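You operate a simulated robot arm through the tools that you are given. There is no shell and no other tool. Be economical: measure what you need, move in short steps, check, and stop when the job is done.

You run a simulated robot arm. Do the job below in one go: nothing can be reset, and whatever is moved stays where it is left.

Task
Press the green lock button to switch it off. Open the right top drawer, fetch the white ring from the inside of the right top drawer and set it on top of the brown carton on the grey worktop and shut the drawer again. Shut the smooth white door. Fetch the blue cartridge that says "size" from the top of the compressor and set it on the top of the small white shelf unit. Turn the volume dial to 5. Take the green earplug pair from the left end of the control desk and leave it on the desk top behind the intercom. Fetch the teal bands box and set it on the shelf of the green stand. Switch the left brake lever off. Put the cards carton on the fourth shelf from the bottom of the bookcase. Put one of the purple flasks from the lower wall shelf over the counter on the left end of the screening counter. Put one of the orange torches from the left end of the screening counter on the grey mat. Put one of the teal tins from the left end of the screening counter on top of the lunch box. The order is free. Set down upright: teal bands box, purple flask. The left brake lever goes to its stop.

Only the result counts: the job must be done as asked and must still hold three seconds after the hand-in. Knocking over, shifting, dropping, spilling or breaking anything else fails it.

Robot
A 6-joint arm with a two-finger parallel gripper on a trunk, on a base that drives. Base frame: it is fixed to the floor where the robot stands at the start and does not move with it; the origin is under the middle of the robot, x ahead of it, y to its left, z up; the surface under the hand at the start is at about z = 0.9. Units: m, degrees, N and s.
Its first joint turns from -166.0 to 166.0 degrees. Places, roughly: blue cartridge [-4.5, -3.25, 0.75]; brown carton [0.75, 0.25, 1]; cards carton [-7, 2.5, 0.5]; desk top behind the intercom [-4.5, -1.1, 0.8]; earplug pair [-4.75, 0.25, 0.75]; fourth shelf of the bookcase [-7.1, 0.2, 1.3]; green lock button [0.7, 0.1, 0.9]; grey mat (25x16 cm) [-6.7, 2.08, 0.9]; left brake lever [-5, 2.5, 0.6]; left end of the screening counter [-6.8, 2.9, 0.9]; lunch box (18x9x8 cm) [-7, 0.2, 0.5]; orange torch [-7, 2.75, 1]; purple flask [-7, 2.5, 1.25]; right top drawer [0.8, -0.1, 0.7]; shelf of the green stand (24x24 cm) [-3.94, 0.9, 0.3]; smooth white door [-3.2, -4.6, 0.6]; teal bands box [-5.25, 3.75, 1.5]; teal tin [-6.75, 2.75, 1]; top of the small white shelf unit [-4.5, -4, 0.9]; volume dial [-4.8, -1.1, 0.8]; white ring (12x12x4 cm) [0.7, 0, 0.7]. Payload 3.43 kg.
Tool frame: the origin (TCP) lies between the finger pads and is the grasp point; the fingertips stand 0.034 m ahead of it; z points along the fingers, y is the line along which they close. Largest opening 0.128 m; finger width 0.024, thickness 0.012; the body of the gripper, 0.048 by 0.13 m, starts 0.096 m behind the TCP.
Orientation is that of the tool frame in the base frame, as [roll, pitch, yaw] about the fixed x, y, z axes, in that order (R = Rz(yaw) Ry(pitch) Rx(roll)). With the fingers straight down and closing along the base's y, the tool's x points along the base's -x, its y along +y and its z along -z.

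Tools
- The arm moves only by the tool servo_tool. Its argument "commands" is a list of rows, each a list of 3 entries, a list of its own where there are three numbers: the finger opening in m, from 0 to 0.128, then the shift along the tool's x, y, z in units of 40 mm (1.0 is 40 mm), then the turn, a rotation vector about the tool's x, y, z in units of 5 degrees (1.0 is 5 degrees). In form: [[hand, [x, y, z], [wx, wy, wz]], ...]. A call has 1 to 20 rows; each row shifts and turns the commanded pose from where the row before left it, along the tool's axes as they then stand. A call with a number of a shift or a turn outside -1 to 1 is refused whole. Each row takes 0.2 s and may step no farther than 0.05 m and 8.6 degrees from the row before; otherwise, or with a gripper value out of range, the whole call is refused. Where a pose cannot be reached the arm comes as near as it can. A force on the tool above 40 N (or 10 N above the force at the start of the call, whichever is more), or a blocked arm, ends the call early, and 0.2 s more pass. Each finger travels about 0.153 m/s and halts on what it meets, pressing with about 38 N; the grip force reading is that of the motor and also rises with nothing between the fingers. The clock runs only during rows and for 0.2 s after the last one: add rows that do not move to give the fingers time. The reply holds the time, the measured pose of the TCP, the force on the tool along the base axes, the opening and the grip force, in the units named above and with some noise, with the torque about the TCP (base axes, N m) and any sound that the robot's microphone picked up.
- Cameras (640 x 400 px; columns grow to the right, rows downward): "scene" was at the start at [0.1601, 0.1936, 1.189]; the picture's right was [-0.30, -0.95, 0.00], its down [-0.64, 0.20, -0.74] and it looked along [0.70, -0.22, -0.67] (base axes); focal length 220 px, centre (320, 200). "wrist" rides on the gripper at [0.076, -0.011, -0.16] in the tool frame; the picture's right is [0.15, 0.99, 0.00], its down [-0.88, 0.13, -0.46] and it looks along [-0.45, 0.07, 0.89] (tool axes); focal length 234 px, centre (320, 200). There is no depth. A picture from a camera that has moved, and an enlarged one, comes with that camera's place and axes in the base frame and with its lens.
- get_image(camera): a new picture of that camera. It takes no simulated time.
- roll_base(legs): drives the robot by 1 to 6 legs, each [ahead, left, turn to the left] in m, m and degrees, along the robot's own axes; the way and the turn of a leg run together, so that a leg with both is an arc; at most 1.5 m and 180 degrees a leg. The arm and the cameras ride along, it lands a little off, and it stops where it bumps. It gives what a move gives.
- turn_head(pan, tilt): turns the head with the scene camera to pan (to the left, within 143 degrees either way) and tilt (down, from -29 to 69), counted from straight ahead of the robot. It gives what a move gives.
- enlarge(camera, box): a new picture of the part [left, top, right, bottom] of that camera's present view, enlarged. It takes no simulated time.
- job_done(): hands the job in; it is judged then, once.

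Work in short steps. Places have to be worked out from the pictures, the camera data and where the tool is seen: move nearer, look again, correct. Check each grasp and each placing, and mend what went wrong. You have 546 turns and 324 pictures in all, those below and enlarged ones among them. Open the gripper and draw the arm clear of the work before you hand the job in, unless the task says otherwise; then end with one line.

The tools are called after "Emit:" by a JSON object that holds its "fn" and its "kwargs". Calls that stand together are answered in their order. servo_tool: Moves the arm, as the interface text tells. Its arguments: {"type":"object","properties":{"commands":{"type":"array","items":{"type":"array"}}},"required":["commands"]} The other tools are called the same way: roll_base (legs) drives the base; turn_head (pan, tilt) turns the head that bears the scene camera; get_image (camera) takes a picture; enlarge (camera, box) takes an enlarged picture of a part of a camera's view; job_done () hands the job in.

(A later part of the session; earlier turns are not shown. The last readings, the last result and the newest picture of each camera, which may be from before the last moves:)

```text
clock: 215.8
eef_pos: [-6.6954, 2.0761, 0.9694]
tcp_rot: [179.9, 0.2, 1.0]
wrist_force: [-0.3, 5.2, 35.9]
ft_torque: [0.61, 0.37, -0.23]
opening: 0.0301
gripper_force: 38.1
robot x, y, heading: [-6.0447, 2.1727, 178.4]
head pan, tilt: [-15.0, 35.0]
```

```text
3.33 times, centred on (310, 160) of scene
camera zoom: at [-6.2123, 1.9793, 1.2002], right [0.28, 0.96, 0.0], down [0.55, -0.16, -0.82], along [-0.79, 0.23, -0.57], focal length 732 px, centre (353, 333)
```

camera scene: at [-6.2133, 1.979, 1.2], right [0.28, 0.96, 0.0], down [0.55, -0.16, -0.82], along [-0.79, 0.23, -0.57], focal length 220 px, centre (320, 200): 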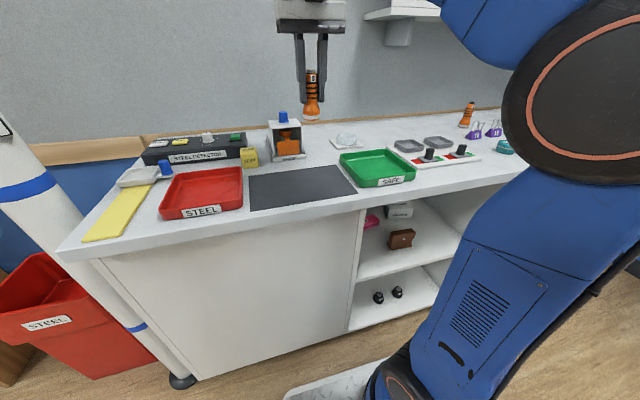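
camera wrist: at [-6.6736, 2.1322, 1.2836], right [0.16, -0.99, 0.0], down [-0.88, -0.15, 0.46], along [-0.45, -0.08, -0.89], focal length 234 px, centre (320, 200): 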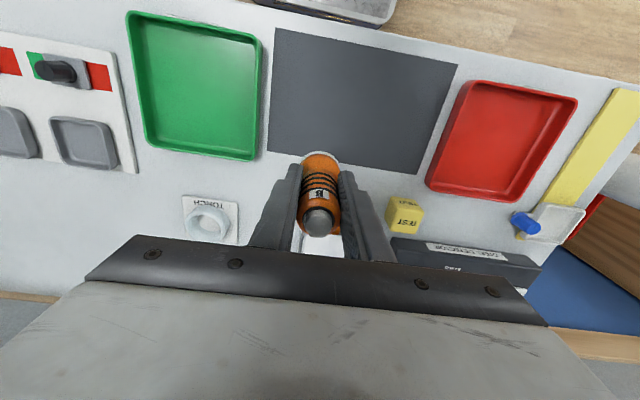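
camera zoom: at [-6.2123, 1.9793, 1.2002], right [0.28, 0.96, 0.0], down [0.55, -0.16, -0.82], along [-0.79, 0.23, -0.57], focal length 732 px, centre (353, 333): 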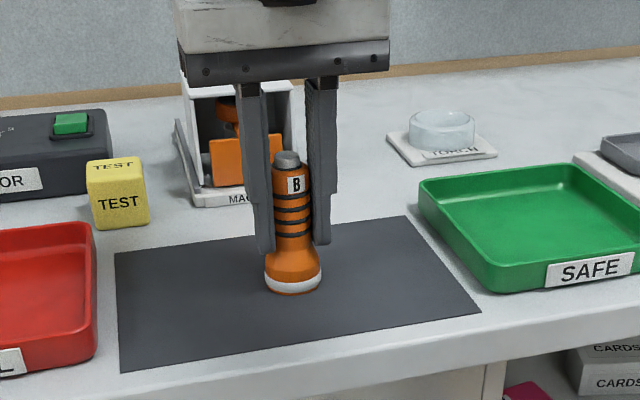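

In contact. I ease up 1.5 mm, open and lift off.

Emit:
{"fn": "servo_tool", "kwargs": {"commands": [[0.0, [0, 0, -0.04], [0, 0, 0]], [0.07, [0, 0, 0], [0, 0, 0]], [0.07, [0, 0, 0], [0, 0, 0]], [0.07, [0, 0, -0.8], [0, 0, 0]], [0.07, [0, 0, -1], [0, 0, 0]], [0.07, [0, 0, -1], [0, 0, 0]], [0.07, [0, 0, -1], [0, 0, 0]], [0.07, [0, 0, 0], [0, 0, 0]]]}}

Emit:
{"fn": "enlarge", "kwargs": {"camera": "scene", "box": [230, 100, 390, 220]}}

```text
clock: 217.6
eef_pos: [-6.6933, 2.0771, 1.1227]
tcp_rot: [179.9, 0.0, 1.0]
wrist_force: [0.6, 0.3, 0.1]
ft_torque: [0.02, 0.03, -0.03]
opening: 0.0698
gripper_force: 0.0
robot x, y, heading: [-6.041, 2.1735, 178.8]
head pan, tilt: [-15.0, 35.0]
```

```text
3.33 times, centred on (310, 160) of scene
camera zoom: at [-6.2132, 1.979, 1.2], right [0.28, 0.96, 0.0], down [0.55, -0.16, -0.82], along [-0.79, 0.23, -0.57], focal length 732 px, centre (353, 333)
```

zoom: 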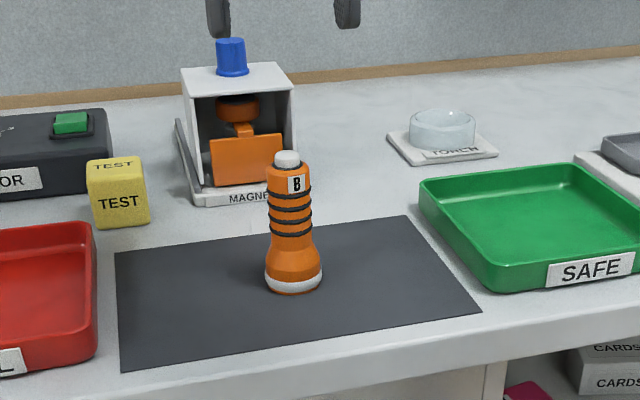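

Torch is standing on the mat. Next the flask: I strafe right 0.38 and look up at the shelf.

Emit:
{"fn": "roll_base", "kwargs": {"legs": [[0, -0.38, 1.2]]}}

Emit:
{"fn": "turn_head", "kwargs": {"pan": -15, "tilt": 0}}

Emit:
{"fn": "get_image", "kwargs": {"camera": "scene"}}

```text
clock: 220.0
eef_pos: [-6.6869, 2.4388, 1.1217]
tcp_rot: [179.8, 0.0, 2.3]
wrist_force: [0.7, 0.8, 0.1]
ft_torque: [0.01, 0.01, -0.02]
opening: 0.07
gripper_force: 0.1
robot x, y, heading: [-6.0379, 2.5476, 180.0]
head pan, tilt: [-15.0, 35.0]
```

```text
clock: 221.0
eef_pos: [-6.6867, 2.4386, 1.1222]
tcp_rot: [179.9, -0.1, 2.3]
wrist_force: [0.0, -0.1, -0.3]
ft_torque: [0.03, 0.01, 0.0]
opening: 0.0699
gripper_force: 0.0
robot x, y, heading: [-6.0348, 2.5478, 179.8]
head pan, tilt: [-15.0, 0.0]
```

```text
221 pictures are left
camera scene: at [-6.2058, 2.3515, 1.2561], right [0.26, 0.97, 0.0], down [0.0, 0.0, -1.0], along [-0.97, 0.26, 0.0], focal length 220 px, centre (320, 200)
```

scene: 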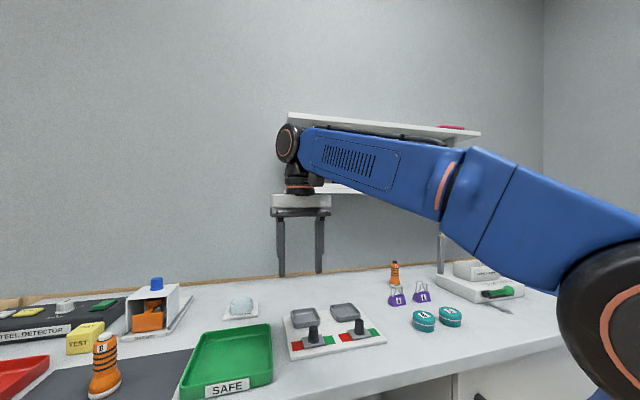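

The arm blocks the view. I tilt the hand to horizontal (pointing −x), then raise it to shelf height in front of the shelf.

Emit:
{"fn": "servo_tool", "kwargs": {"commands": [[0.09, [0, 0, -0.5], [0, -1, 0]], [0.09, [0, 0, -0.5], [0, -1, 0]], [0.09, [0, 0, 0], [0, -1, 0]], [0.09, [0, 0, 0], [0, -1, 0]], [0.09, [0, 0, 0], [0, -1, 0]], [0.09, [0, 0, 0], [0, -1, 0]], [0.09, [0, 0, 0], [0, -1, 0]], [0.09, [0, 0, 0], [0, -1, 0]], [0.09, [0, 0, 0], [0, -1, 0]], [0.09, [0, 0, 0], [0, -1, 0]], [0.09, [0, 0, 0], [0, -1, 0]], [0.09, [0, 0, 0], [0, -1, 0]], [0.09, [0, 0, 0], [0, -1, 0]], [0.09, [0, 0, 0], [0, -1, 0]], [0.09, [0, 0, 0], [0, -1, 0]], [0.09, [0, 0, 0], [0, -1, 0]], [0.09, [0, 0, 0], [0, -1, 0]], [0.09, [0, 0, 0], [0, -1, 0]]]}}

Emit:
{"fn": "servo_tool", "kwargs": {"commands": [[0.09, [-1, 0, 0], [0, 0, 0]], [0.09, [-1, 0, 0], [0, 0, 0]], [0.09, [-1, 0, 0], [0, 0, 0]], [0.09, [-1, 0, 0], [0, 0, 0]], [0.09, [-1, 0, 0], [0, 0, 0]], [0.09, [-0.2, 0, 0], [0, 0, 0]], [0.09, [0, 0, 0], [0, 0, 0]]]}}

Emit:
{"fn": "get_image", "kwargs": {"camera": "wrist"}}

Emit:
{"fn": "get_image", "kwargs": {"camera": "scene"}}

```text
clock: 224.8
eef_pos: [-6.6846, 2.4378, 1.162]
tcp_rot: [46.1, 89.8, -131.6]
wrist_force: [0.0, 0.9, -0.2]
ft_torque: [-0.05, -0.01, 0.02]
opening: 0.09
gripper_force: 0.0
robot x, y, heading: [-6.0365, 2.5491, 179.8]
head pan, tilt: [-15.0, 0.0]
```

```text
clock: 226.4
eef_pos: [-6.6846, 2.4395, 1.369]
tcp_rot: [45.6, 89.9, -132.2]
wrist_force: [-0.2, 0.8, 0.3]
ft_torque: [0.03, -0.01, 0.0]
opening: 0.0902
gripper_force: 0.0
robot x, y, heading: [-6.041, 2.5459, 179.7]
head pan, tilt: [-15.0, 0.0]
```

```text
220 pictures are left
camera wrist: at [-6.5263, 2.4573, 1.2949], right [0.04, -0.99, -0.15], down [0.46, -0.11, 0.88], along [-0.89, -0.1, 0.45], focal length 234 px, centre (320, 200)
```

wrist: 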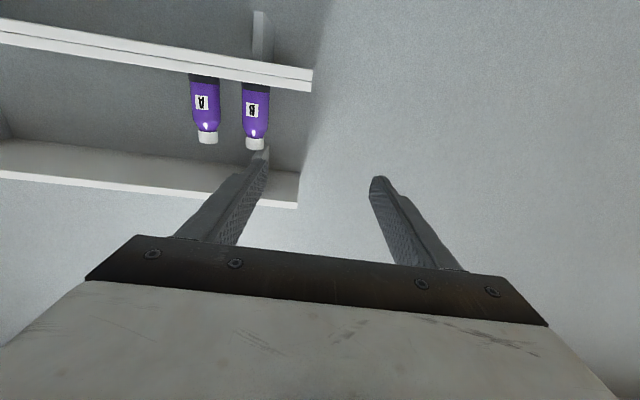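

```text
219 pictures are left
camera scene: at [-6.2057, 2.3516, 1.2562], right [0.26, 0.97, 0.0], down [0.0, 0.0, -1.0], along [-0.97, 0.26, 0.0], focal length 220 px, centre (320, 200)
```

scene: 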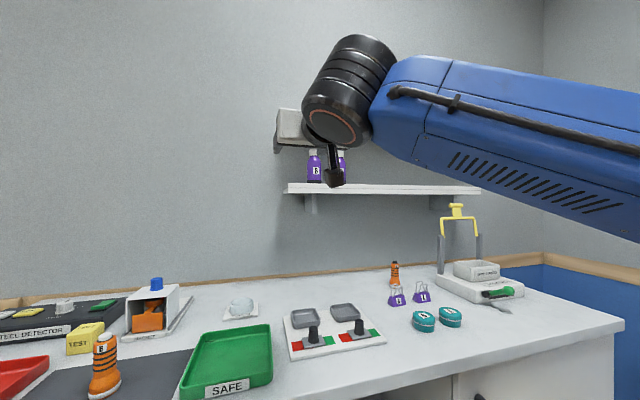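

Flask B sits on the lower shelf (z≈1.32), around (-7.0..-7.1, 2.55). I move the hand in line with it and closer, then view again.

Emit:
{"fn": "servo_tool", "kwargs": {"commands": [[0.09, [0, -0.9, 0.3], [0, 0, 0]], [0.09, [0, -0.9, 0.3], [0, 0, 0]], [0.09, [0, -0.9, 0.5], [0, 0, 0]], [0.09, [0, -0.1, 0.5], [0, 0, 0]], [0.09, [0, 0, 0.5], [0, 0, 0]], [0.09, [0, 0, 0], [0, 0, 0]]]}}

Emit:
{"fn": "get_image", "kwargs": {"camera": "wrist"}}

Emit:
{"fn": "get_image", "kwargs": {"camera": "scene"}}

```text
clock: 227.8
eef_pos: [-6.7719, 2.5489, 1.3704]
tcp_rot: [45.8, 90.0, -131.8]
wrist_force: [0.0, -0.1, -0.3]
ft_torque: [-0.02, 0.0, 0.0]
opening: 0.09
gripper_force: 0.0
robot x, y, heading: [-6.0413, 2.5504, 179.9]
head pan, tilt: [-15.0, 0.0]
```

```text
218 pictures are left
camera wrist: at [-6.6133, 2.5669, 1.2952], right [0.04, -0.99, -0.14], down [0.46, -0.11, 0.88], along [-0.89, -0.1, 0.45], focal length 234 px, centre (320, 200)
```

wrist: 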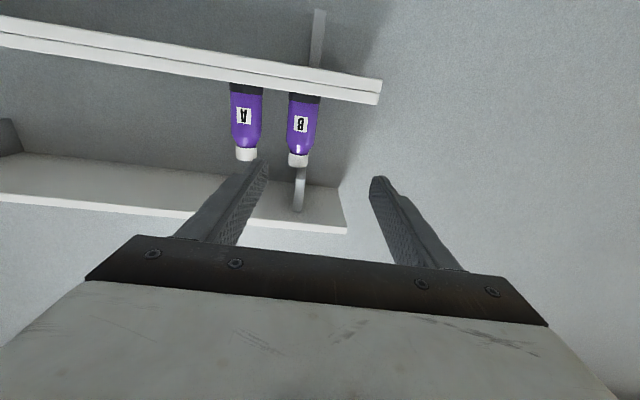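

```text
217 pictures are left
camera scene: at [-6.2057, 2.3516, 1.2562], right [0.26, 0.97, 0.0], down [0.0, 0.0, -1.0], along [-0.97, 0.26, 0.0], focal length 220 px, centre (320, 200)
```

scene: 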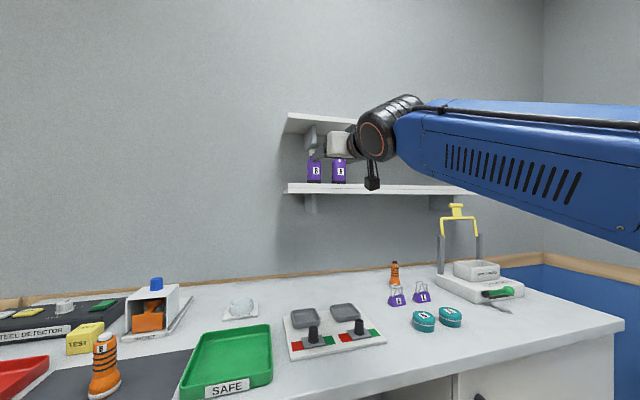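

Triangulation gives flask B at (-7.106, 2.572), z 1.32–1.47. I move the base 5 cm closer, align y/z and approach partway.

Emit:
{"fn": "roll_base", "kwargs": {"legs": [[0.05, 0, 0]]}}

Emit:
{"fn": "servo_tool", "kwargs": {"commands": [[0.08, [-0.4, -0.8, 0], [0, 0, 0]], [0.08, [0, 0, 0.9], [0, 0, 0]], [0.08, [0, 0, 0.9], [0, 0, 0]], [0.08, [0, 0, 0.9], [0, 0, 0]], [0.08, [0, 0, 0], [0, 0, 0]]]}}

Emit:
{"fn": "get_image", "kwargs": {"camera": "wrist"}}

Emit:
{"fn": "enlarge", "kwargs": {"camera": "scene", "box": [270, 90, 430, 220]}}

```text
clock: 228.7
eef_pos: [-6.8217, 2.5493, 1.37]
tcp_rot: [57.0, 89.9, -120.7]
wrist_force: [-0.2, 0.1, 0.2]
ft_torque: [0.03, -0.01, 0.0]
opening: 0.0904
gripper_force: 0.2
robot x, y, heading: [-6.0884, 2.552, 179.8]
head pan, tilt: [-15.0, 0.0]
```

```text
clock: 229.9
eef_pos: [-6.9302, 2.5782, 1.3854]
tcp_rot: [56.5, 89.9, -121.3]
wrist_force: [0.5, 0.4, 0.2]
ft_torque: [0.0, 0.0, -0.04]
opening: 0.08
gripper_force: 0.0
robot x, y, heading: [-6.0875, 2.5514, 179.9]
head pan, tilt: [-15.0, 0.0]
```

```text
216 pictures are left
camera wrist: at [-6.7721, 2.5964, 1.3103], right [0.04, -0.99, -0.15], down [0.46, -0.11, 0.88], along [-0.89, -0.1, 0.45], focal length 234 px, centre (320, 200)
```

wrist: 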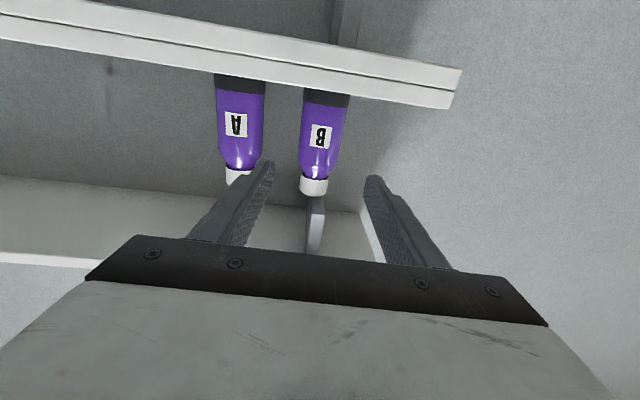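

```text
3.08 times, centred on (350, 155) of scene
camera zoom: at [-6.2557, 2.3518, 1.2562], right [0.26, 0.96, 0.0], down [0.0, 0.0, -1.0], along [-0.96, 0.26, 0.0], focal length 676 px, centre (228, 338)
```

zoom: 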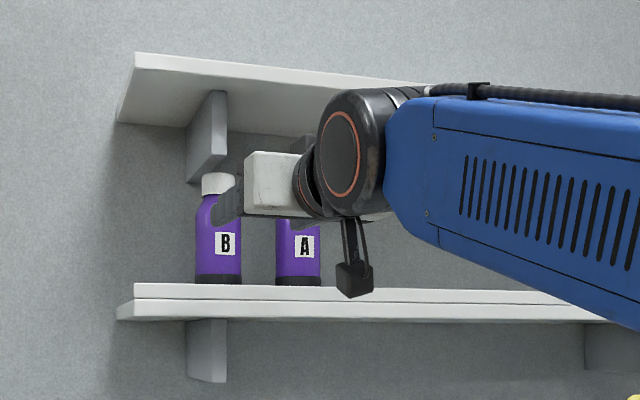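

Alignment is good (flask on the finger centre line). I lower 14 mm and advance 0.15 m.

Emit:
{"fn": "servo_tool", "kwargs": {"commands": [[0.08, [0.35, 0, 0], [0, 0, 0]], [0.08, [0, 0, 0.9], [0, 0, 0]], [0.08, [0, 0, 0.9], [0, 0, 0]], [0.08, [0, 0, 0.9], [0, 0, 0]], [0.08, [0, 0, 0.9], [0, 0, 0]], [0.08, [0, 0, 0], [0, 0, 0]]]}}

Emit:
{"fn": "get_image", "kwargs": {"camera": "wrist"}}

Emit:
{"fn": "enlarge", "kwargs": {"camera": "scene", "box": [270, 90, 430, 220]}}

```text
clock: 231.3
eef_pos: [-7.0745, 2.5723, 1.3753]
tcp_rot: [51.1, 89.9, -126.6]
wrist_force: [-1.1, -0.2, -0.7]
ft_torque: [-0.01, -0.03, -0.03]
opening: 0.0799
gripper_force: 0.1
robot x, y, heading: [-6.089, 2.5488, 180.0]
head pan, tilt: [-15.0, 0.0]
```

```text
214 pictures are left
camera wrist: at [-6.9153, 2.5905, 1.2984], right [0.04, -0.99, -0.15], down [0.46, -0.11, 0.88], along [-0.89, -0.1, 0.45], focal length 234 px, centre (320, 200)
```

wrist: 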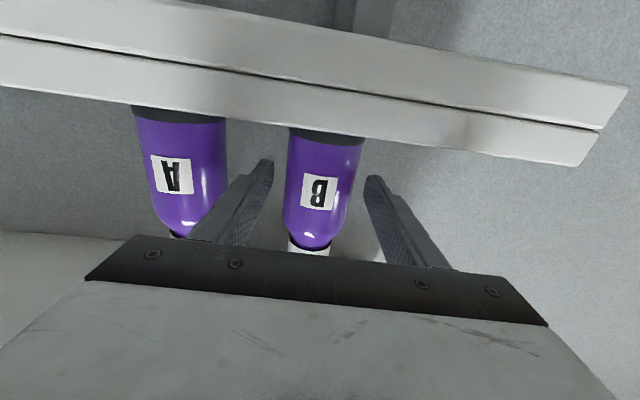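

```text
3.08 times, centred on (350, 155) of scene
camera zoom: at [-6.2557, 2.3518, 1.2562], right [0.26, 0.96, 0.0], down [0.0, 0.0, -1.0], along [-0.96, 0.26, 0.0], focal length 676 px, centre (228, 338)
```

zoom: 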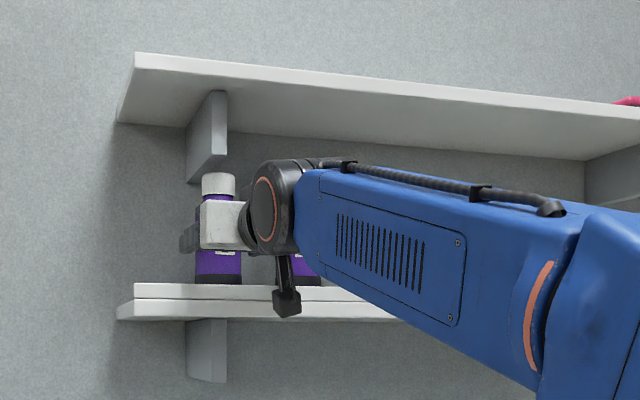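

The flask is between the pads. I close, lift 3 cm, and check.

Emit:
{"fn": "servo_tool", "kwargs": {"commands": [[0.0, [0, 0, 0], [0, 0, 0]], [0.0, [0, 0, 0], [0, 0, 0]], [0.0, [0, 0, 0], [0, 0, 0]], [0.0, [-0.4, 0, 0], [0, 0, 0]], [0.0, [-0.4, 0, 0], [0, 0, 0]], [0.0, [0, 0, 0], [0, 0, 0]]]}}

Emit:
{"fn": "enlarge", "kwargs": {"camera": "scene", "box": [270, 90, 430, 220]}}

```text
clock: 232.7
eef_pos: [-7.0747, 2.5715, 1.405]
tcp_rot: [68.5, 90.0, -109.2]
wrist_force: [-0.4, -0.2, -3.3]
ft_torque: [-0.03, -0.08, -0.02]
opening: 0.0587
gripper_force: 38.0
robot x, y, heading: [-6.0882, 2.5523, 179.8]
head pan, tilt: [-15.0, 0.0]
```

```text
3.08 times, centred on (350, 155) of scene
camera zoom: at [-6.2559, 2.3518, 1.2562], right [0.26, 0.96, 0.0], down [0.0, 0.0, -1.0], along [-0.96, 0.26, 0.0], focal length 676 px, centre (228, 338)
```

zoom: 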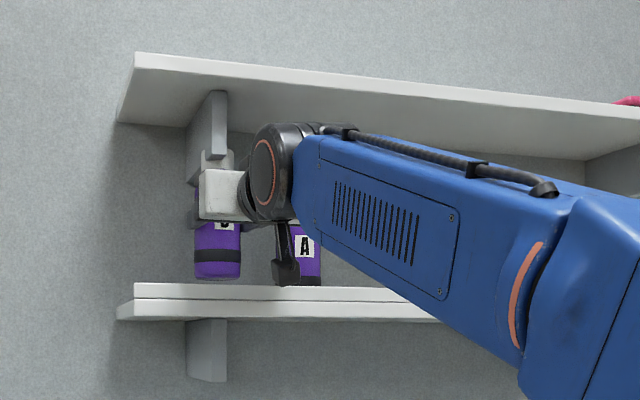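

Flask B is lifted (58 mm grip). I back out 0.28 m, then strafe right 0.4 m.

Emit:
{"fn": "roll_base", "kwargs": {"legs": [[-0.28, 0, 0], [0, -0.4, 0]]}}

Emit:
{"fn": "servo_tool", "kwargs": {"commands": [[0.0, [0, 0, -0.9], [0, 0, 0]], [0.0, [0, 0, -0.9], [0, 0, 0]], [0.0, [0, 0, -0.9], [0, 0, 0]], [0.0, [0, 0, -0.9], [0, 0, 0]], [0.0, [0, 0, -0.8], [0, 0, 0]], [0.0, [1, 0, 0], [0, 0, 0]], [0.0, [1, 0, 0], [0, 0, 0]], [0.0, [1, 0, 0], [0, 0, 0]], [0.0, [1, 0, 0], [0, 0, 0]], [0.0, [1, 0, 0], [0, 0, 0]], [0.0, [1, 0, 0], [0, 0, 0]], [0.0, [1, 0, 0], [0, 0, 0]], [0.0, [1, 0, 0], [0, 0, 0]], [0.0, [0, 0, 0], [0, 0, 0]]]}}

Emit:
{"fn": "turn_head", "kwargs": {"pan": -10, "tilt": 35}}

Emit:
{"fn": "get_image", "kwargs": {"camera": "scene"}}

```text
clock: 236.7
eef_pos: [-6.7926, 2.9747, 1.4048]
tcp_rot: [62.7, 89.9, -115.2]
wrist_force: [-0.4, 0.1, -1.9]
ft_torque: [0.02, -0.06, -0.02]
opening: 0.0587
gripper_force: 37.7
robot x, y, heading: [-5.8077, 2.9496, 179.5]
head pan, tilt: [-15.0, 0.0]
```

```text
clock: 239.7
eef_pos: [-6.6178, 2.9799, 1.0852]
tcp_rot: [84.6, 89.8, -93.4]
wrist_force: [0.7, 0.8, -2.1]
ft_torque: [0.05, -0.05, -0.01]
opening: 0.0587
gripper_force: 38.1
robot x, y, heading: [-5.8067, 2.948, 179.8]
head pan, tilt: [-15.0, 0.0]
```

```text
clock: 240.8
eef_pos: [-6.6185, 2.9799, 1.0853]
tcp_rot: [86.6, 89.7, -91.2]
wrist_force: [0.0, -0.5, -2.6]
ft_torque: [-0.01, -0.12, -0.01]
opening: 0.059
gripper_force: 38.0
robot x, y, heading: [-5.8073, 2.9465, 179.2]
head pan, tilt: [-10.0, 35.0]
```

```text
211 pictures are left
camera scene: at [-5.9748, 2.7442, 1.2001], right [0.18, 0.98, 0.0], down [0.56, -0.1, -0.82], along [-0.81, 0.15, -0.57], focal length 220 px, centre (320, 200)
```

scene: 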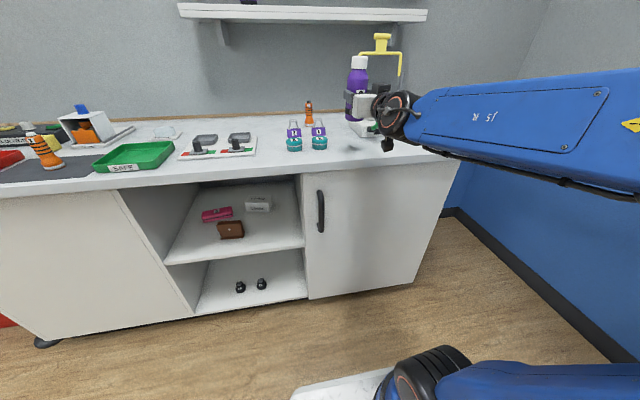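

I lower the flask toward the counter's front edge area, checking before contact.

Emit:
{"fn": "servo_tool", "kwargs": {"commands": [[0.0, [0, 0, 0.4], [0, 0, 0]], [0.0, [0.9, 0, 0], [0, 0, 0]], [0.0, [0.9, 0, 0], [0, 0, 0]], [0.0, [0.8, 0, 0], [0, 0, 0]], [0.0, [0, 0, 0], [0, 0, 0]]]}}

Emit:
{"fn": "enlarge", "kwargs": {"camera": "scene", "box": [280, 40, 460, 180]}}

```text
clock: 241.9
eef_pos: [-6.6325, 2.9674, 0.9823]
tcp_rot: [138.8, 89.9, -39.7]
wrist_force: [0.3, -0.4, -2.4]
ft_torque: [0.01, -0.07, 0.02]
opening: 0.0588
gripper_force: 37.9
out of reach, approached as far as the arm can: row 3, 4
robot x, y, heading: [-5.804, 2.9491, 179.4]
head pan, tilt: [-10.0, 35.0]
```

```text
2.86 times, centred on (370, 110) of scene
camera zoom: at [-5.9748, 2.7442, 1.2], right [0.18, 0.98, 0.0], down [0.56, -0.1, -0.82], along [-0.81, 0.15, -0.57], focal length 628 px, centre (177, 457)
```

zoom: 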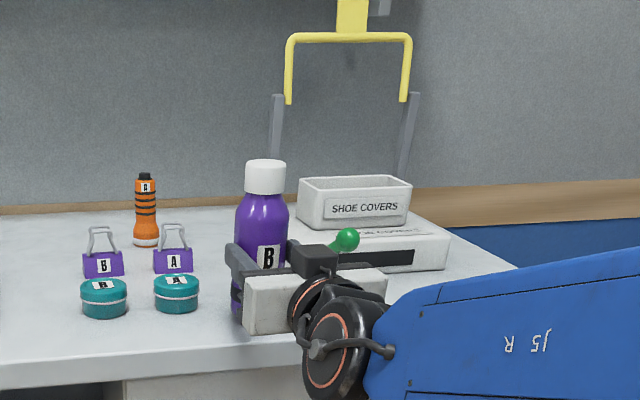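

The arm is limited here; I back the base 0.12 m and extend the arm instead.

Emit:
{"fn": "roll_base", "kwargs": {"legs": [[-0.12, 0, 0]]}}

Emit:
{"fn": "servo_tool", "kwargs": {"commands": [[0.0, [0, 0, 0.8], [0, 0, 0]], [0.0, [0, 0, 0.8], [0, 0, 0]], [0.0, [0, 0, 0.8], [0, 0, 0]], [0.0, [0, 0, 0.5], [0, 0, 0]], [0.0, [0, 0, 0], [0, 0, 0]]]}}

Emit:
{"fn": "servo_tool", "kwargs": {"commands": [[0.0, [0.3, 0, 0], [0, 0, 0]], [0.0, [0.1, 0, 0], [0, 0, 0]], [0.0, [0, 0, 0], [0, 0, 0]]]}}

Emit:
{"fn": "enlarge", "kwargs": {"camera": "scene", "box": [280, 40, 460, 180]}}

```text
clock: 243.2
eef_pos: [-6.5102, 2.9651, 0.9838]
tcp_rot: [139.2, 90.0, -39.0]
wrist_force: [0.4, 0.6, -1.6]
ft_torque: [0.02, -0.06, -0.01]
opening: 0.0589
gripper_force: 37.9
robot x, y, heading: [-5.6824, 2.9473, 179.8]
head pan, tilt: [-10.0, 35.0]
```

```text
clock: 244.4
eef_pos: [-6.624, 2.9528, 0.9864]
tcp_rot: [163.7, 89.9, -15.1]
wrist_force: [0.2, -0.4, -2.6]
ft_torque: [0.02, -0.09, -0.03]
opening: 0.0589
gripper_force: 38.0
out of reach, approached as far as the arm can: row 2, 3
robot x, y, heading: [-5.6867, 2.9493, 179.5]
head pan, tilt: [-10.0, 35.0]
```

```text
clock: 245.2
eef_pos: [-6.6238, 2.9485, 0.9741]
tcp_rot: [32.6, 89.9, -146.4]
wrist_force: [-7.8, 4.1, 22.3]
ft_torque: [0.69, 1.45, -0.04]
opening: 0.0588
gripper_force: 37.9
out of reach, approached as far as the arm can: row 1
robot x, y, heading: [-5.6865, 2.9497, 179.8]
head pan, tilt: [-10.0, 35.0]
```

```text
2.86 times, centred on (370, 110) of scene
camera zoom: at [-5.8529, 2.7435, 1.2001], right [0.18, 0.98, 0.0], down [0.56, -0.1, -0.82], along [-0.81, 0.15, -0.57], focal length 628 px, centre (177, 457)
```

zoom: 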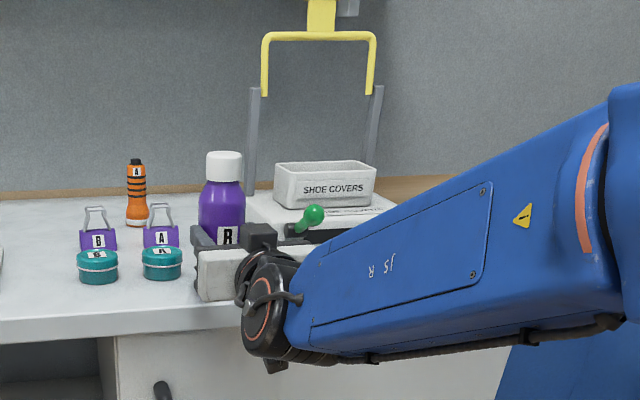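

Contact with 22 N: the flask base is on the counter. I ease slightly, open, and look before withdrawing.

Emit:
{"fn": "servo_tool", "kwargs": {"commands": [[0.0, [-0.06, 0, 0], [0, 0, 0]], [0.09, [0, 0, 0], [0, 0, 0]], [0.09, [0, 0, 0], [0, 0, 0]]]}}

Emit:
{"fn": "get_image", "kwargs": {"camera": "wrist"}}

Emit:
{"fn": "enlarge", "kwargs": {"camera": "scene", "box": [280, 40, 460, 180]}}

```text
clock: 246.0
eef_pos: [-6.624, 2.9472, 0.9722]
tcp_rot: [166.3, 89.6, -12.6]
wrist_force: [0.1, -0.5, 0.2]
ft_torque: [0.04, -0.02, 0.0]
opening: 0.09
gripper_force: 0.0
robot x, y, heading: [-5.689, 2.9496, 179.5]
head pan, tilt: [-10.0, 35.0]
```

```text
208 pictures are left
camera wrist: at [-6.4648, 2.9628, 0.898], right [0.02, -0.99, -0.15], down [0.45, -0.12, 0.88], along [-0.89, -0.08, 0.45], focal length 234 px, centre (320, 200)
```

wrist: 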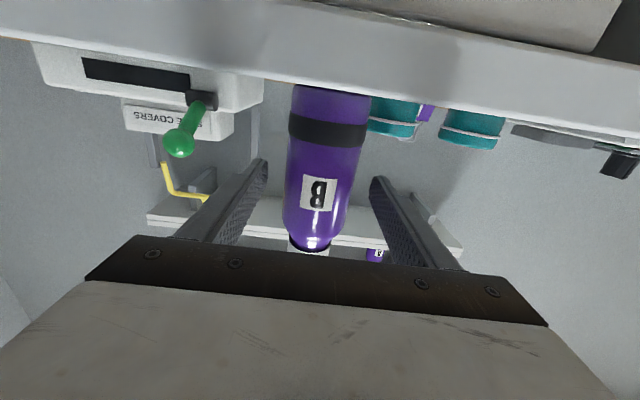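

```text
2.86 times, centred on (370, 110) of scene
camera zoom: at [-5.8533, 2.7433, 1.2], right [0.18, 0.98, 0.0], down [0.56, -0.1, -0.82], along [-0.81, 0.15, -0.57], focal length 628 px, centre (177, 457)
```

zoom: 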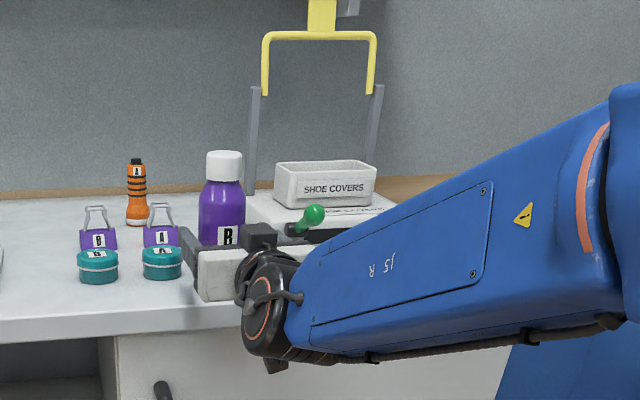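

The flask stands. I withdraw along the finger direction.

Emit:
{"fn": "servo_tool", "kwargs": {"commands": [[0.09, [0, 0, -0.9], [0, 0, 0]], [0.09, [0, 0, -0.9], [0, 0, 0]], [0.09, [-0.3, 0, -0.9], [0, 0, 0]], [0.09, [-0.3, 0, -0.9], [0, 0, 0]], [0.09, [0, 0, 0], [0, 0, 0]]]}}

Emit:
{"fn": "get_image", "kwargs": {"camera": "scene"}}

```text
clock: 247.2
eef_pos: [-6.4817, 2.9536, 0.997]
tcp_rot: [149.4, 89.9, -28.9]
wrist_force: [0.4, 0.2, 0.4]
ft_torque: [-0.06, -0.01, 0.0]
opening: 0.0899
gripper_force: 0.1
robot x, y, heading: [-5.6841, 2.949, 180.0]
head pan, tilt: [-10.0, 35.0]
```

```text
206 pictures are left
camera scene: at [-5.8535, 2.7433, 1.2], right [0.18, 0.98, 0.0], down [0.56, -0.1, -0.82], along [-0.81, 0.15, -0.57], focal length 220 px, centre (320, 200)
```

scene: 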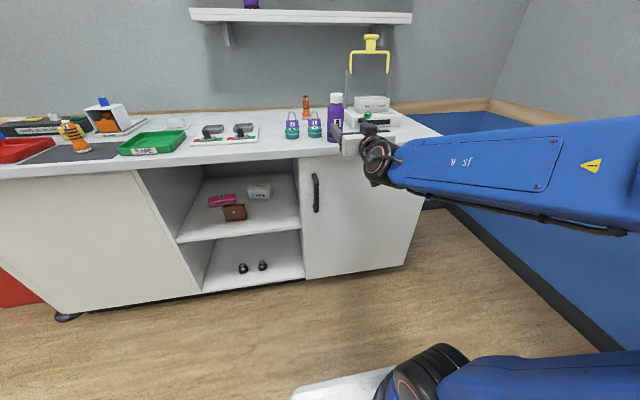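

I straighten the hand to point down (rising first), to move the flask a bit deeper on the counter from above.

Emit:
{"fn": "servo_tool", "kwargs": {"commands": [[0.09, [-1, 0, 0], [0, 0, 0]], [0.09, [-1, 0, 0], [0, 1, 0]], [0.09, [-1, 0, 0], [0, 1, 0]], [0.09, [-0.5, 0, 0], [0, 1, 0]], [0.09, [0, 0, 0], [0, 1, 0]], [0.09, [0, 0, 0], [0, 1, 0]], [0.09, [0, 0, 0], [0, 1, 0]], [0.09, [0, 0, 0], [0, 1, 0]], [0.09, [0, 0, 0], [0, 1, 0]], [0.09, [0, 0, 0], [0, 1, 0]], [0.09, [0, 0, 0], [0, 1, 0]], [0.09, [0, 0, 0], [0, 1, 0]], [0.09, [0, 0, 0], [0, 1, 0]], [0.09, [0, 0, 0], [0, 1, 0]], [0.09, [0, 0, 0], [0, 1, 0]], [0.09, [0, 0, 0], [0, 1, 0]], [0.09, [0, 0, 0], [0, 1, 0]], [0.09, [0, 0, 0], [0, 1, 0]], [0.09, [0, 0, 0], [0, 1, 0]]]}}

Emit:
{"fn": "get_image", "kwargs": {"camera": "wrist"}}

```text
clock: 251.2
eef_pos: [-6.4875, 2.9524, 1.136]
tcp_rot: [179.9, -0.1, 1.7]
wrist_force: [-0.1, -0.2, 0.7]
ft_torque: [-0.03, 0.08, -0.01]
opening: 0.0903
gripper_force: 0.1
robot x, y, heading: [-5.6842, 2.9508, 179.6]
head pan, tilt: [-10.0, 35.0]
```

```text
205 pictures are left
camera wrist: at [-6.4136, 2.9676, 1.2964], right [0.17, -0.98, 0.0], down [-0.88, -0.15, 0.45], along [-0.45, -0.08, -0.89], focal length 234 px, centre (320, 200)
```

wrist: 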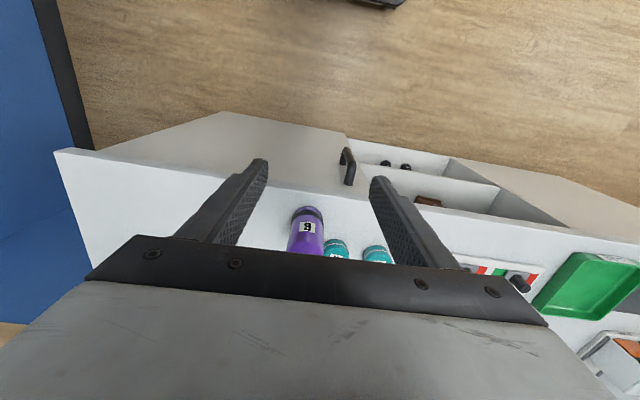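

I go above the flask at (-6.66, 2.957) and view it.

Emit:
{"fn": "servo_tool", "kwargs": {"commands": [[0.09, [-0.86, -0.04, 0], [0, 0, 0]], [0.09, [-0.86, -0.04, 0], [0, 0, 0]], [0.09, [-0.86, -0.04, 0], [0, 0, 0]], [0.09, [-0.86, -0.04, 0], [0, 0, 0]], [0.09, [-0.86, -0.04, 0], [0, 0, 0]], [0.09, [0, 0, 0], [0, 0, 0]]]}}

Emit:
{"fn": "get_image", "kwargs": {"camera": "wrist"}}

```text
clock: 252.6
eef_pos: [-6.6455, 2.9575, 1.1042]
tcp_rot: [179.8, 0.0, 1.6]
wrist_force: [0.9, -0.3, -1.3]
ft_torque: [-0.03, -0.01, -0.02]
opening: 0.0902
gripper_force: 0.1
out of reach, approached as far as the arm can: row 3, 4, 5
robot x, y, heading: [-5.6853, 2.9453, 179.7]
head pan, tilt: [-10.0, 35.0]
```

```text
204 pictures are left
camera wrist: at [-6.5701, 2.9716, 1.2646], right [0.17, -0.98, 0.0], down [-0.88, -0.15, 0.46], along [-0.45, -0.08, -0.89], focal length 234 px, centre (320, 200)
```

wrist: 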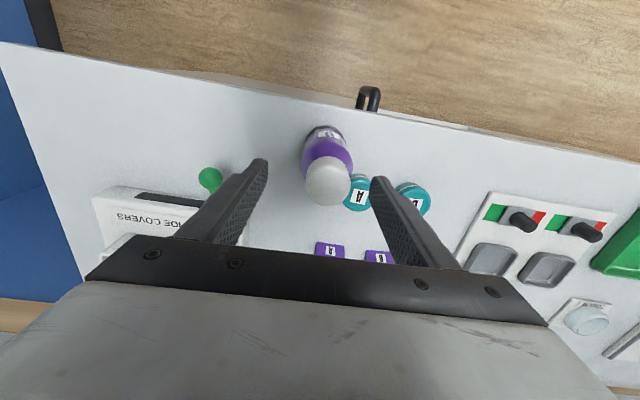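

Flask axis is (-6.65, 2.951). I descend around it, grip, and lift 6 cm.

Emit:
{"fn": "servo_tool", "kwargs": {"commands": [[0.09, [-0.1, 0.15, 0.9], [0, 0, 0]], [0.09, [0, 0, 0.9], [0, 0, 0]], [0.09, [0, 0, 0.9], [0, 0, 0]], [0.09, [0, 0, 0.1], [0, 0, 0]], [0.0, [0, 0, 0], [0, 0, 0]], [0.0, [0, 0, 0], [0, 0, 0]], [0.0, [0, 0, 0], [0, 0, 0]]]}}

Emit:
{"fn": "servo_tool", "kwargs": {"commands": [[0.0, [0, 0, -0.7], [0, 0, 0]], [0.0, [0, 0, -0.7], [0, 0, 0]], [0.0, [0, -0.4, 0], [0, 0, 0]], [0.0, [0, 0, 0], [0, 0, 0]]]}}

Emit:
{"fn": "get_image", "kwargs": {"camera": "wrist"}}

```text
clock: 254.2
eef_pos: [-6.65, 2.9524, 0.9915]
tcp_rot: [179.9, -0.1, 1.6]
wrist_force: [0.2, -0.3, -0.5]
ft_torque: [0.02, -0.01, 0.0]
opening: 0.0596
gripper_force: 38.5
robot x, y, heading: [-5.686, 2.9469, 179.5]
head pan, tilt: [-10.0, 35.0]
```

```text
clock: 255.2
eef_pos: [-6.6494, 2.9688, 1.0477]
tcp_rot: [179.9, 0.0, 1.8]
wrist_force: [0.3, 0.1, -2.3]
ft_torque: [-0.01, -0.01, -0.01]
opening: 0.0594
gripper_force: 38.2
robot x, y, heading: [-5.6846, 2.9507, 179.7]
head pan, tilt: [-10.0, 35.0]
```

```text
203 pictures are left
camera wrist: at [-6.5752, 2.9828, 1.2081], right [0.17, -0.98, 0.0], down [-0.88, -0.16, 0.45], along [-0.45, -0.08, -0.89], focal length 234 px, centre (320, 200)
```

wrist: 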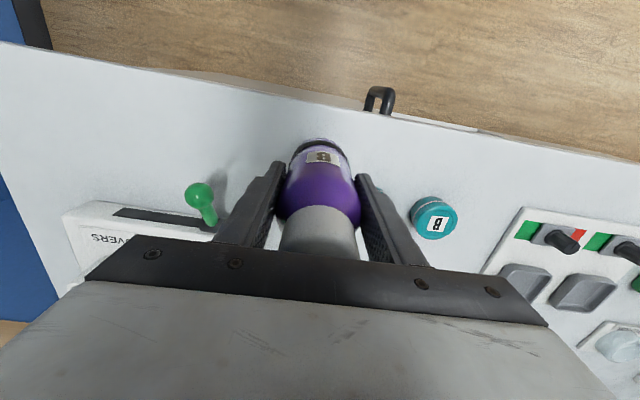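

Held. I drive ahead 0.15 m and look.

Emit:
{"fn": "roll_base", "kwargs": {"legs": [[0.14, 0, 0]]}}

Emit:
{"fn": "get_image", "kwargs": {"camera": "wrist"}}

Emit:
{"fn": "enlarge", "kwargs": {"camera": "scene", "box": [280, 40, 460, 180]}}

```text
clock: 256.5
eef_pos: [-6.7888, 2.9674, 1.0482]
tcp_rot: [180.0, -0.2, 1.7]
wrist_force: [-0.6, 0.5, -2.9]
ft_torque: [0.02, -0.01, -0.03]
opening: 0.0594
gripper_force: 37.6
robot x, y, heading: [-5.827, 2.9479, 180.1]
head pan, tilt: [-10.0, 35.0]
```

```text
202 pictures are left
camera wrist: at [-6.7138, 2.9817, 1.208], right [0.18, -0.98, 0.0], down [-0.88, -0.16, 0.45], along [-0.45, -0.08, -0.89], focal length 234 px, centre (320, 200)
```

wrist: 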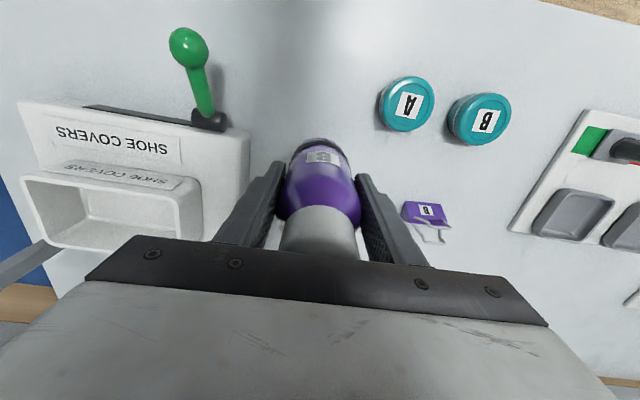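

```text
2.86 times, centred on (370, 110) of scene
camera zoom: at [-5.9918, 2.7436, 1.2], right [0.18, 0.98, 0.0], down [0.56, -0.1, -0.82], along [-0.81, 0.14, -0.57], focal length 628 px, centre (177, 457)
```

zoom: 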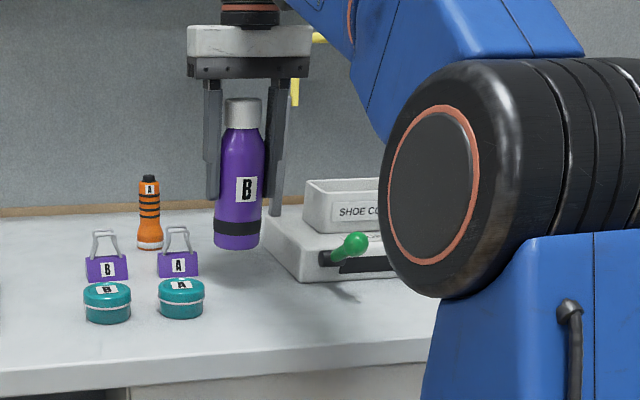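

Spot is clear. I lower 5.5 cm and release.

Emit:
{"fn": "servo_tool", "kwargs": {"commands": [[0.0, [0, 0, 0.8], [0, 0, 0]], [0.0, [0, 0, 0.4], [0, 0, 0]], [0.0, [0, 0, 0.1], [0, 0, 0]], [0.0, [0, 0, 0.1], [0, 0, 0]], [0.0, [0, 0, 0], [0, 0, 0]]]}}

Emit:
{"fn": "enlarge", "kwargs": {"camera": "scene", "box": [280, 40, 460, 180]}}

```text
clock: 257.7
eef_pos: [-6.788, 2.9669, 0.9914]
tcp_rot: [179.9, 0.0, 1.8]
wrist_force: [-0.6, -1.1, 8.1]
ft_torque: [0.07, -0.04, -0.02]
opening: 0.0593
gripper_force: 37.8
robot x, y, heading: [-5.824, 2.9481, 179.8]
head pan, tilt: [-10.0, 35.0]
```

```text
2.86 times, centred on (370, 110) of scene
camera zoom: at [-5.9915, 2.7435, 1.2001], right [0.18, 0.98, 0.0], down [0.56, -0.1, -0.82], along [-0.81, 0.14, -0.57], focal length 628 px, centre (177, 457)
```

zoom: 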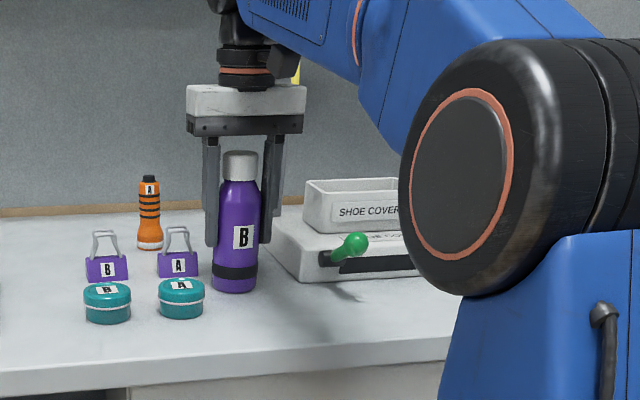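

On the counter. I open and lift off.

Emit:
{"fn": "servo_tool", "kwargs": {"commands": [[0.078, [0, 0, 0], [0, 0, 0]], [0.078, [0, 0, 0], [0, 0, 0]], [0.078, [0, 0, -0.9], [0, 0, 0]], [0.078, [0, 0, -0.9], [0, 0, 0]], [0.078, [0, 0, -0.9], [0, 0, 0]], [0.078, [0.9, 0, 0], [0, 0, 0]], [0.078, [0.9, 0, 0], [0, 0, 0]], [0.078, [0.4, 0, 0], [0, 0, 0]], [0.078, [0, 0, 0], [0, 0, 0]]]}}

Emit:
{"fn": "get_image", "kwargs": {"camera": "wrist"}}

Emit:
{"fn": "enlarge", "kwargs": {"camera": "scene", "box": [280, 40, 460, 180]}}

```text
clock: 259.7
eef_pos: [-6.7001, 2.9709, 1.0988]
tcp_rot: [-180.0, -0.1, 1.8]
wrist_force: [-0.2, -0.2, 0.0]
ft_torque: [-0.02, -0.01, 0.0]
opening: 0.078
gripper_force: 0.1
robot x, y, heading: [-5.8236, 2.9498, 179.6]
head pan, tilt: [-10.0, 35.0]
```

```text
199 pictures are left
camera wrist: at [-6.6257, 2.9843, 1.26], right [0.18, -0.98, 0.0], down [-0.88, -0.16, 0.45], along [-0.45, -0.08, -0.89], focal length 234 px, centre (320, 200)
```

wrist: 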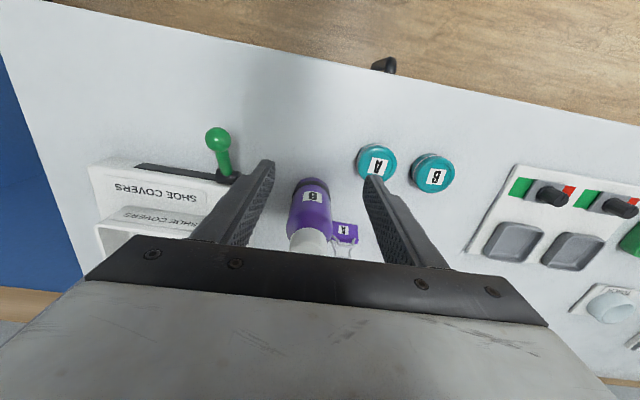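

```text
2.86 times, centred on (370, 110) of scene
camera zoom: at [-5.9917, 2.7436, 1.2], right [0.18, 0.98, 0.0], down [0.56, -0.1, -0.82], along [-0.81, 0.14, -0.57], focal length 628 px, centre (177, 457)
```

zoom: 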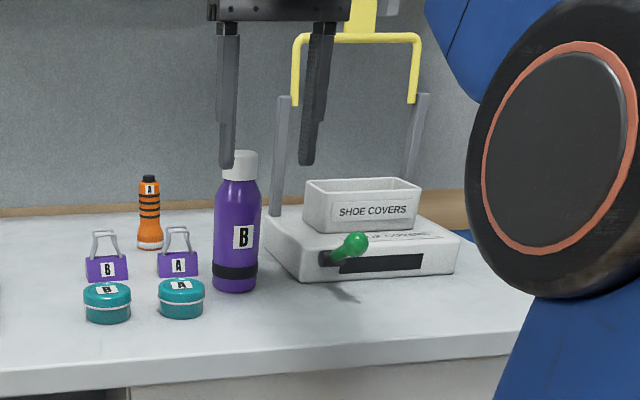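

Flask placed. Before picking the tin I look at the bookcase to plan how to set it on the lunch box.

Emit:
{"fn": "turn_head", "kwargs": {"pan": 60, "tilt": 15}}

Emit:
{"fn": "get_image", "kwargs": {"camera": "scene"}}

Emit:
{"fn": "enlarge", "kwargs": {"camera": "scene", "box": [330, 60, 480, 300]}}

```text
clock: 261.1
eef_pos: [-6.7006, 2.9694, 1.1]
tcp_rot: [179.9, -0.1, 1.8]
wrist_force: [0.0, 0.9, -0.4]
ft_torque: [0.01, 0.02, -0.02]
opening: 0.078
gripper_force: 0.2
robot x, y, heading: [-5.8252, 2.9491, 180.0]
head pan, tilt: [60.0, 15.0]
```

```text
197 pictures are left
camera scene: at [-5.952, 2.6473, 1.232], right [-0.86, 0.5, 0.0], down [0.13, 0.22, -0.97], along [-0.49, -0.83, -0.26], focal length 220 px, centre (320, 200)
```

scene: 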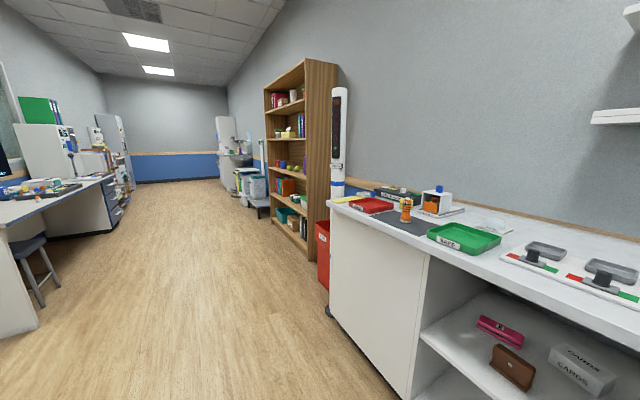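

```text
1.67 times, centred on (405, 180) of scene
camera zoom: at [-5.952, 2.6473, 1.232], right [-0.86, 0.5, 0.0], down [0.13, 0.22, -0.97], along [-0.49, -0.83, -0.26], focal length 366 px, centre (178, 233)
```

zoom: 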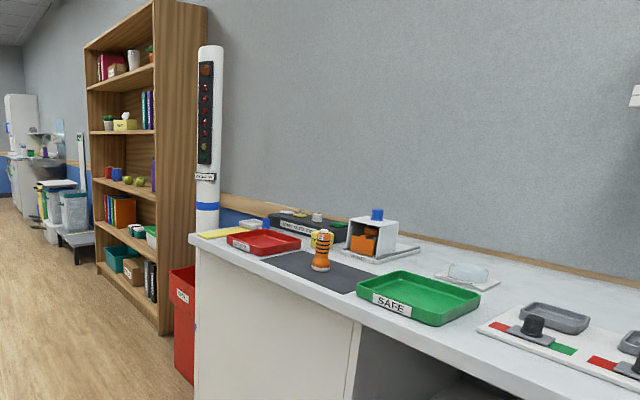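

I'll take tin B with a 45° forward-tilted grasp, which will fit into the shelf later. I move in front of it and tilt.

Emit:
{"fn": "servo_tool", "kwargs": {"commands": [[0.074, [0.35, 0.88, 0], [0, 0, 0]], [0.074, [0.35, 0.88, 0], [0, 0, 0]], [0.074, [0.35, 0.88, 0], [0, 0, 0]], [0.074, [0.35, 0.88, 0], [0, 0, 0]], [0.074, [0.35, 0.88, 0], [0, 0, 0]], [0.074, [0, 0, 0], [0, -1, 0]], [0.074, [0, 0, 0], [0, -1, 0]], [0.074, [0, 0, 0], [0, -1, 0]], [0.074, [0, 0, 0], [0, -1, 0]], [0.074, [0, 0, 0], [0, -1, 0]], [0.074, [0, 0, 0], [0, -1, 0]], [0.074, [0, 0, 0], [0, -1, 0]], [0.074, [0, 0, 0], [0, -1, 0]], [0.074, [0, 0, 0], [0, -1, 0]], [0.074, [0, 0, 0], [0, 0, 0]]]}}

Emit:
{"fn": "get_image", "kwargs": {"camera": "wrist"}}

```text
clock: 264.3
eef_pos: [-6.6259, 2.7951, 1.1]
tcp_rot: [179.8, 45.0, 1.7]
wrist_force: [-0.1, -0.3, 0.2]
ft_torque: [0.03, 0.0, 0.01]
opening: 0.0738
gripper_force: 0.0
robot x, y, heading: [-5.825, 2.9482, 179.8]
head pan, tilt: [60.0, 15.0]
```

```text
195 pictures are left
camera wrist: at [-6.4595, 2.8132, 1.16], right [0.13, -0.99, -0.1], down [-0.3, -0.14, 0.94], along [-0.95, -0.1, -0.31], focal length 234 px, centre (320, 200)
```

wrist: 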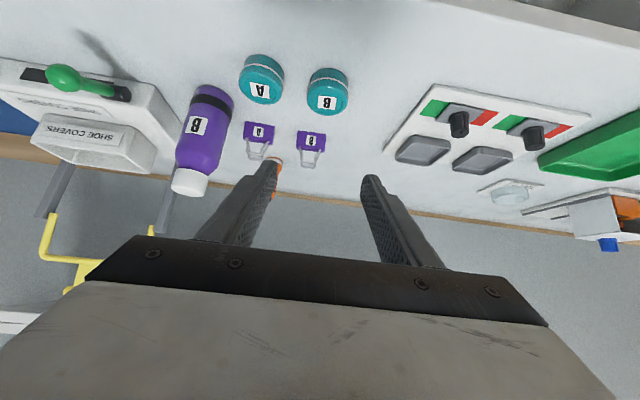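

Tin B is at (-6.717, 2.792). I align and advance partway.

Emit:
{"fn": "servo_tool", "kwargs": {"commands": [[0.074, [0.72, 0.04, 0], [0, 0, 0]], [0.074, [0.72, 0.04, 0], [0, 0, 0]], [0.074, [0, 0, 0.9], [0, 0, 0]], [0.074, [0, 0, 0.9], [0, 0, 0]], [0.074, [0, 0, 0.9], [0, 0, 0]], [0.074, [0, 0, 0], [0, 0, 0]]]}}

Emit:
{"fn": "get_image", "kwargs": {"camera": "wrist"}}

```text
clock: 265.7
eef_pos: [-6.6611, 2.7927, 0.9822]
tcp_rot: [179.8, 44.9, 1.7]
wrist_force: [0.2, -0.2, -0.6]
ft_torque: [0.01, 0.0, -0.01]
opening: 0.0738
gripper_force: 0.0
robot x, y, heading: [-5.823, 2.9501, 179.6]
head pan, tilt: [60.0, 15.0]
```

```text
194 pictures are left
camera wrist: at [-6.4961, 2.8099, 1.0419], right [0.13, -0.99, -0.1], down [-0.3, -0.14, 0.94], along [-0.95, -0.1, -0.31], focal length 234 px, centre (320, 200)
```

wrist: 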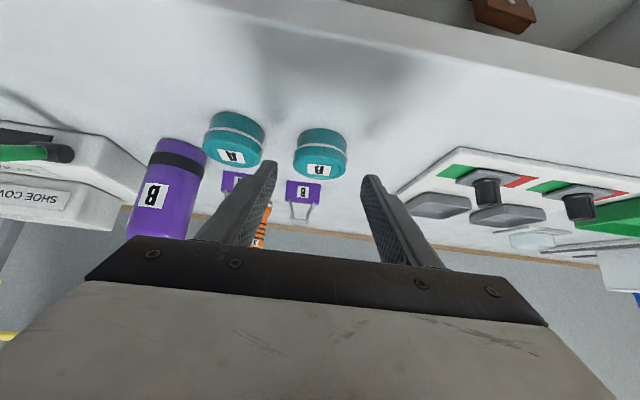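

Centered between the fingers. I advance 68 mm and close.

Emit:
{"fn": "servo_tool", "kwargs": {"commands": [[0.074, [0, 0, 0.6], [0, 0, 0]], [0.074, [0, 0, 0.6], [0, 0, 0]], [0.074, [0, 0, 0.45], [0, 0, 0]], [0.074, [0, 0, 0], [0, 0, 0]]]}}

Emit:
{"fn": "get_image", "kwargs": {"camera": "wrist"}}

```text
clock: 266.7
eef_pos: [-6.709, 2.79, 0.9372]
tcp_rot: [179.9, 45.0, 1.7]
wrist_force: [0.1, -0.6, -0.1]
ft_torque: [-0.01, -0.01, -0.02]
opening: 0.0737
gripper_force: 0.0
robot x, y, heading: [-5.8266, 2.9488, 179.8]
head pan, tilt: [60.0, 15.0]
```

```text
193 pictures are left
camera wrist: at [-6.5434, 2.8075, 0.9968], right [0.13, -0.99, -0.1], down [-0.3, -0.14, 0.94], along [-0.95, -0.1, -0.31], focal length 234 px, centre (320, 200)
```

wrist: 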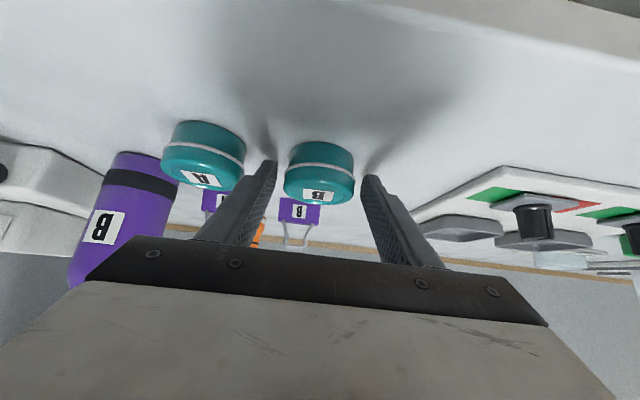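

The tin is still a bit beyond; I move 18 mm ahead and slightly lower, then close.

Emit:
{"fn": "servo_tool", "kwargs": {"commands": [[0.074, [-0.2, 0, 0.45], [0, 0, 0]], [0.074, [0, 0, 0], [0, 0, 0]], [0.0, [0, 0, 0], [0, 0, 0]], [0.0, [0, 0, 0], [0, 0, 0]], [0.0, [0, 0, 0], [0, 0, 0]]]}}

Emit:
{"fn": "get_image", "kwargs": {"camera": "wrist"}}

```text
clock: 267.9
eef_pos: [-6.7254, 2.7912, 0.9319]
tcp_rot: [179.9, 45.1, 1.6]
wrist_force: [-4.7, 16.7, 34.9]
ft_torque: [1.53, 0.64, -0.15]
opening: 0.0555
gripper_force: 38.4
robot x, y, heading: [-5.8263, 2.9484, 179.9]
head pan, tilt: [60.0, 15.0]
```

```text
192 pictures are left
camera wrist: at [-6.5607, 2.8084, 0.992], right [0.13, -0.99, -0.1], down [-0.29, -0.14, 0.95], along [-0.95, -0.1, -0.31], focal length 234 px, centre (320, 200)
```

wrist: 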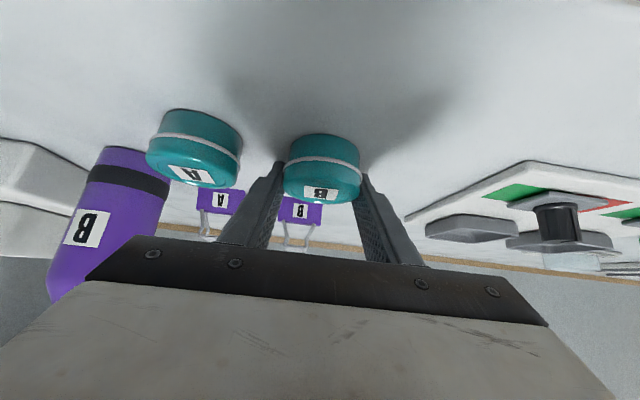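

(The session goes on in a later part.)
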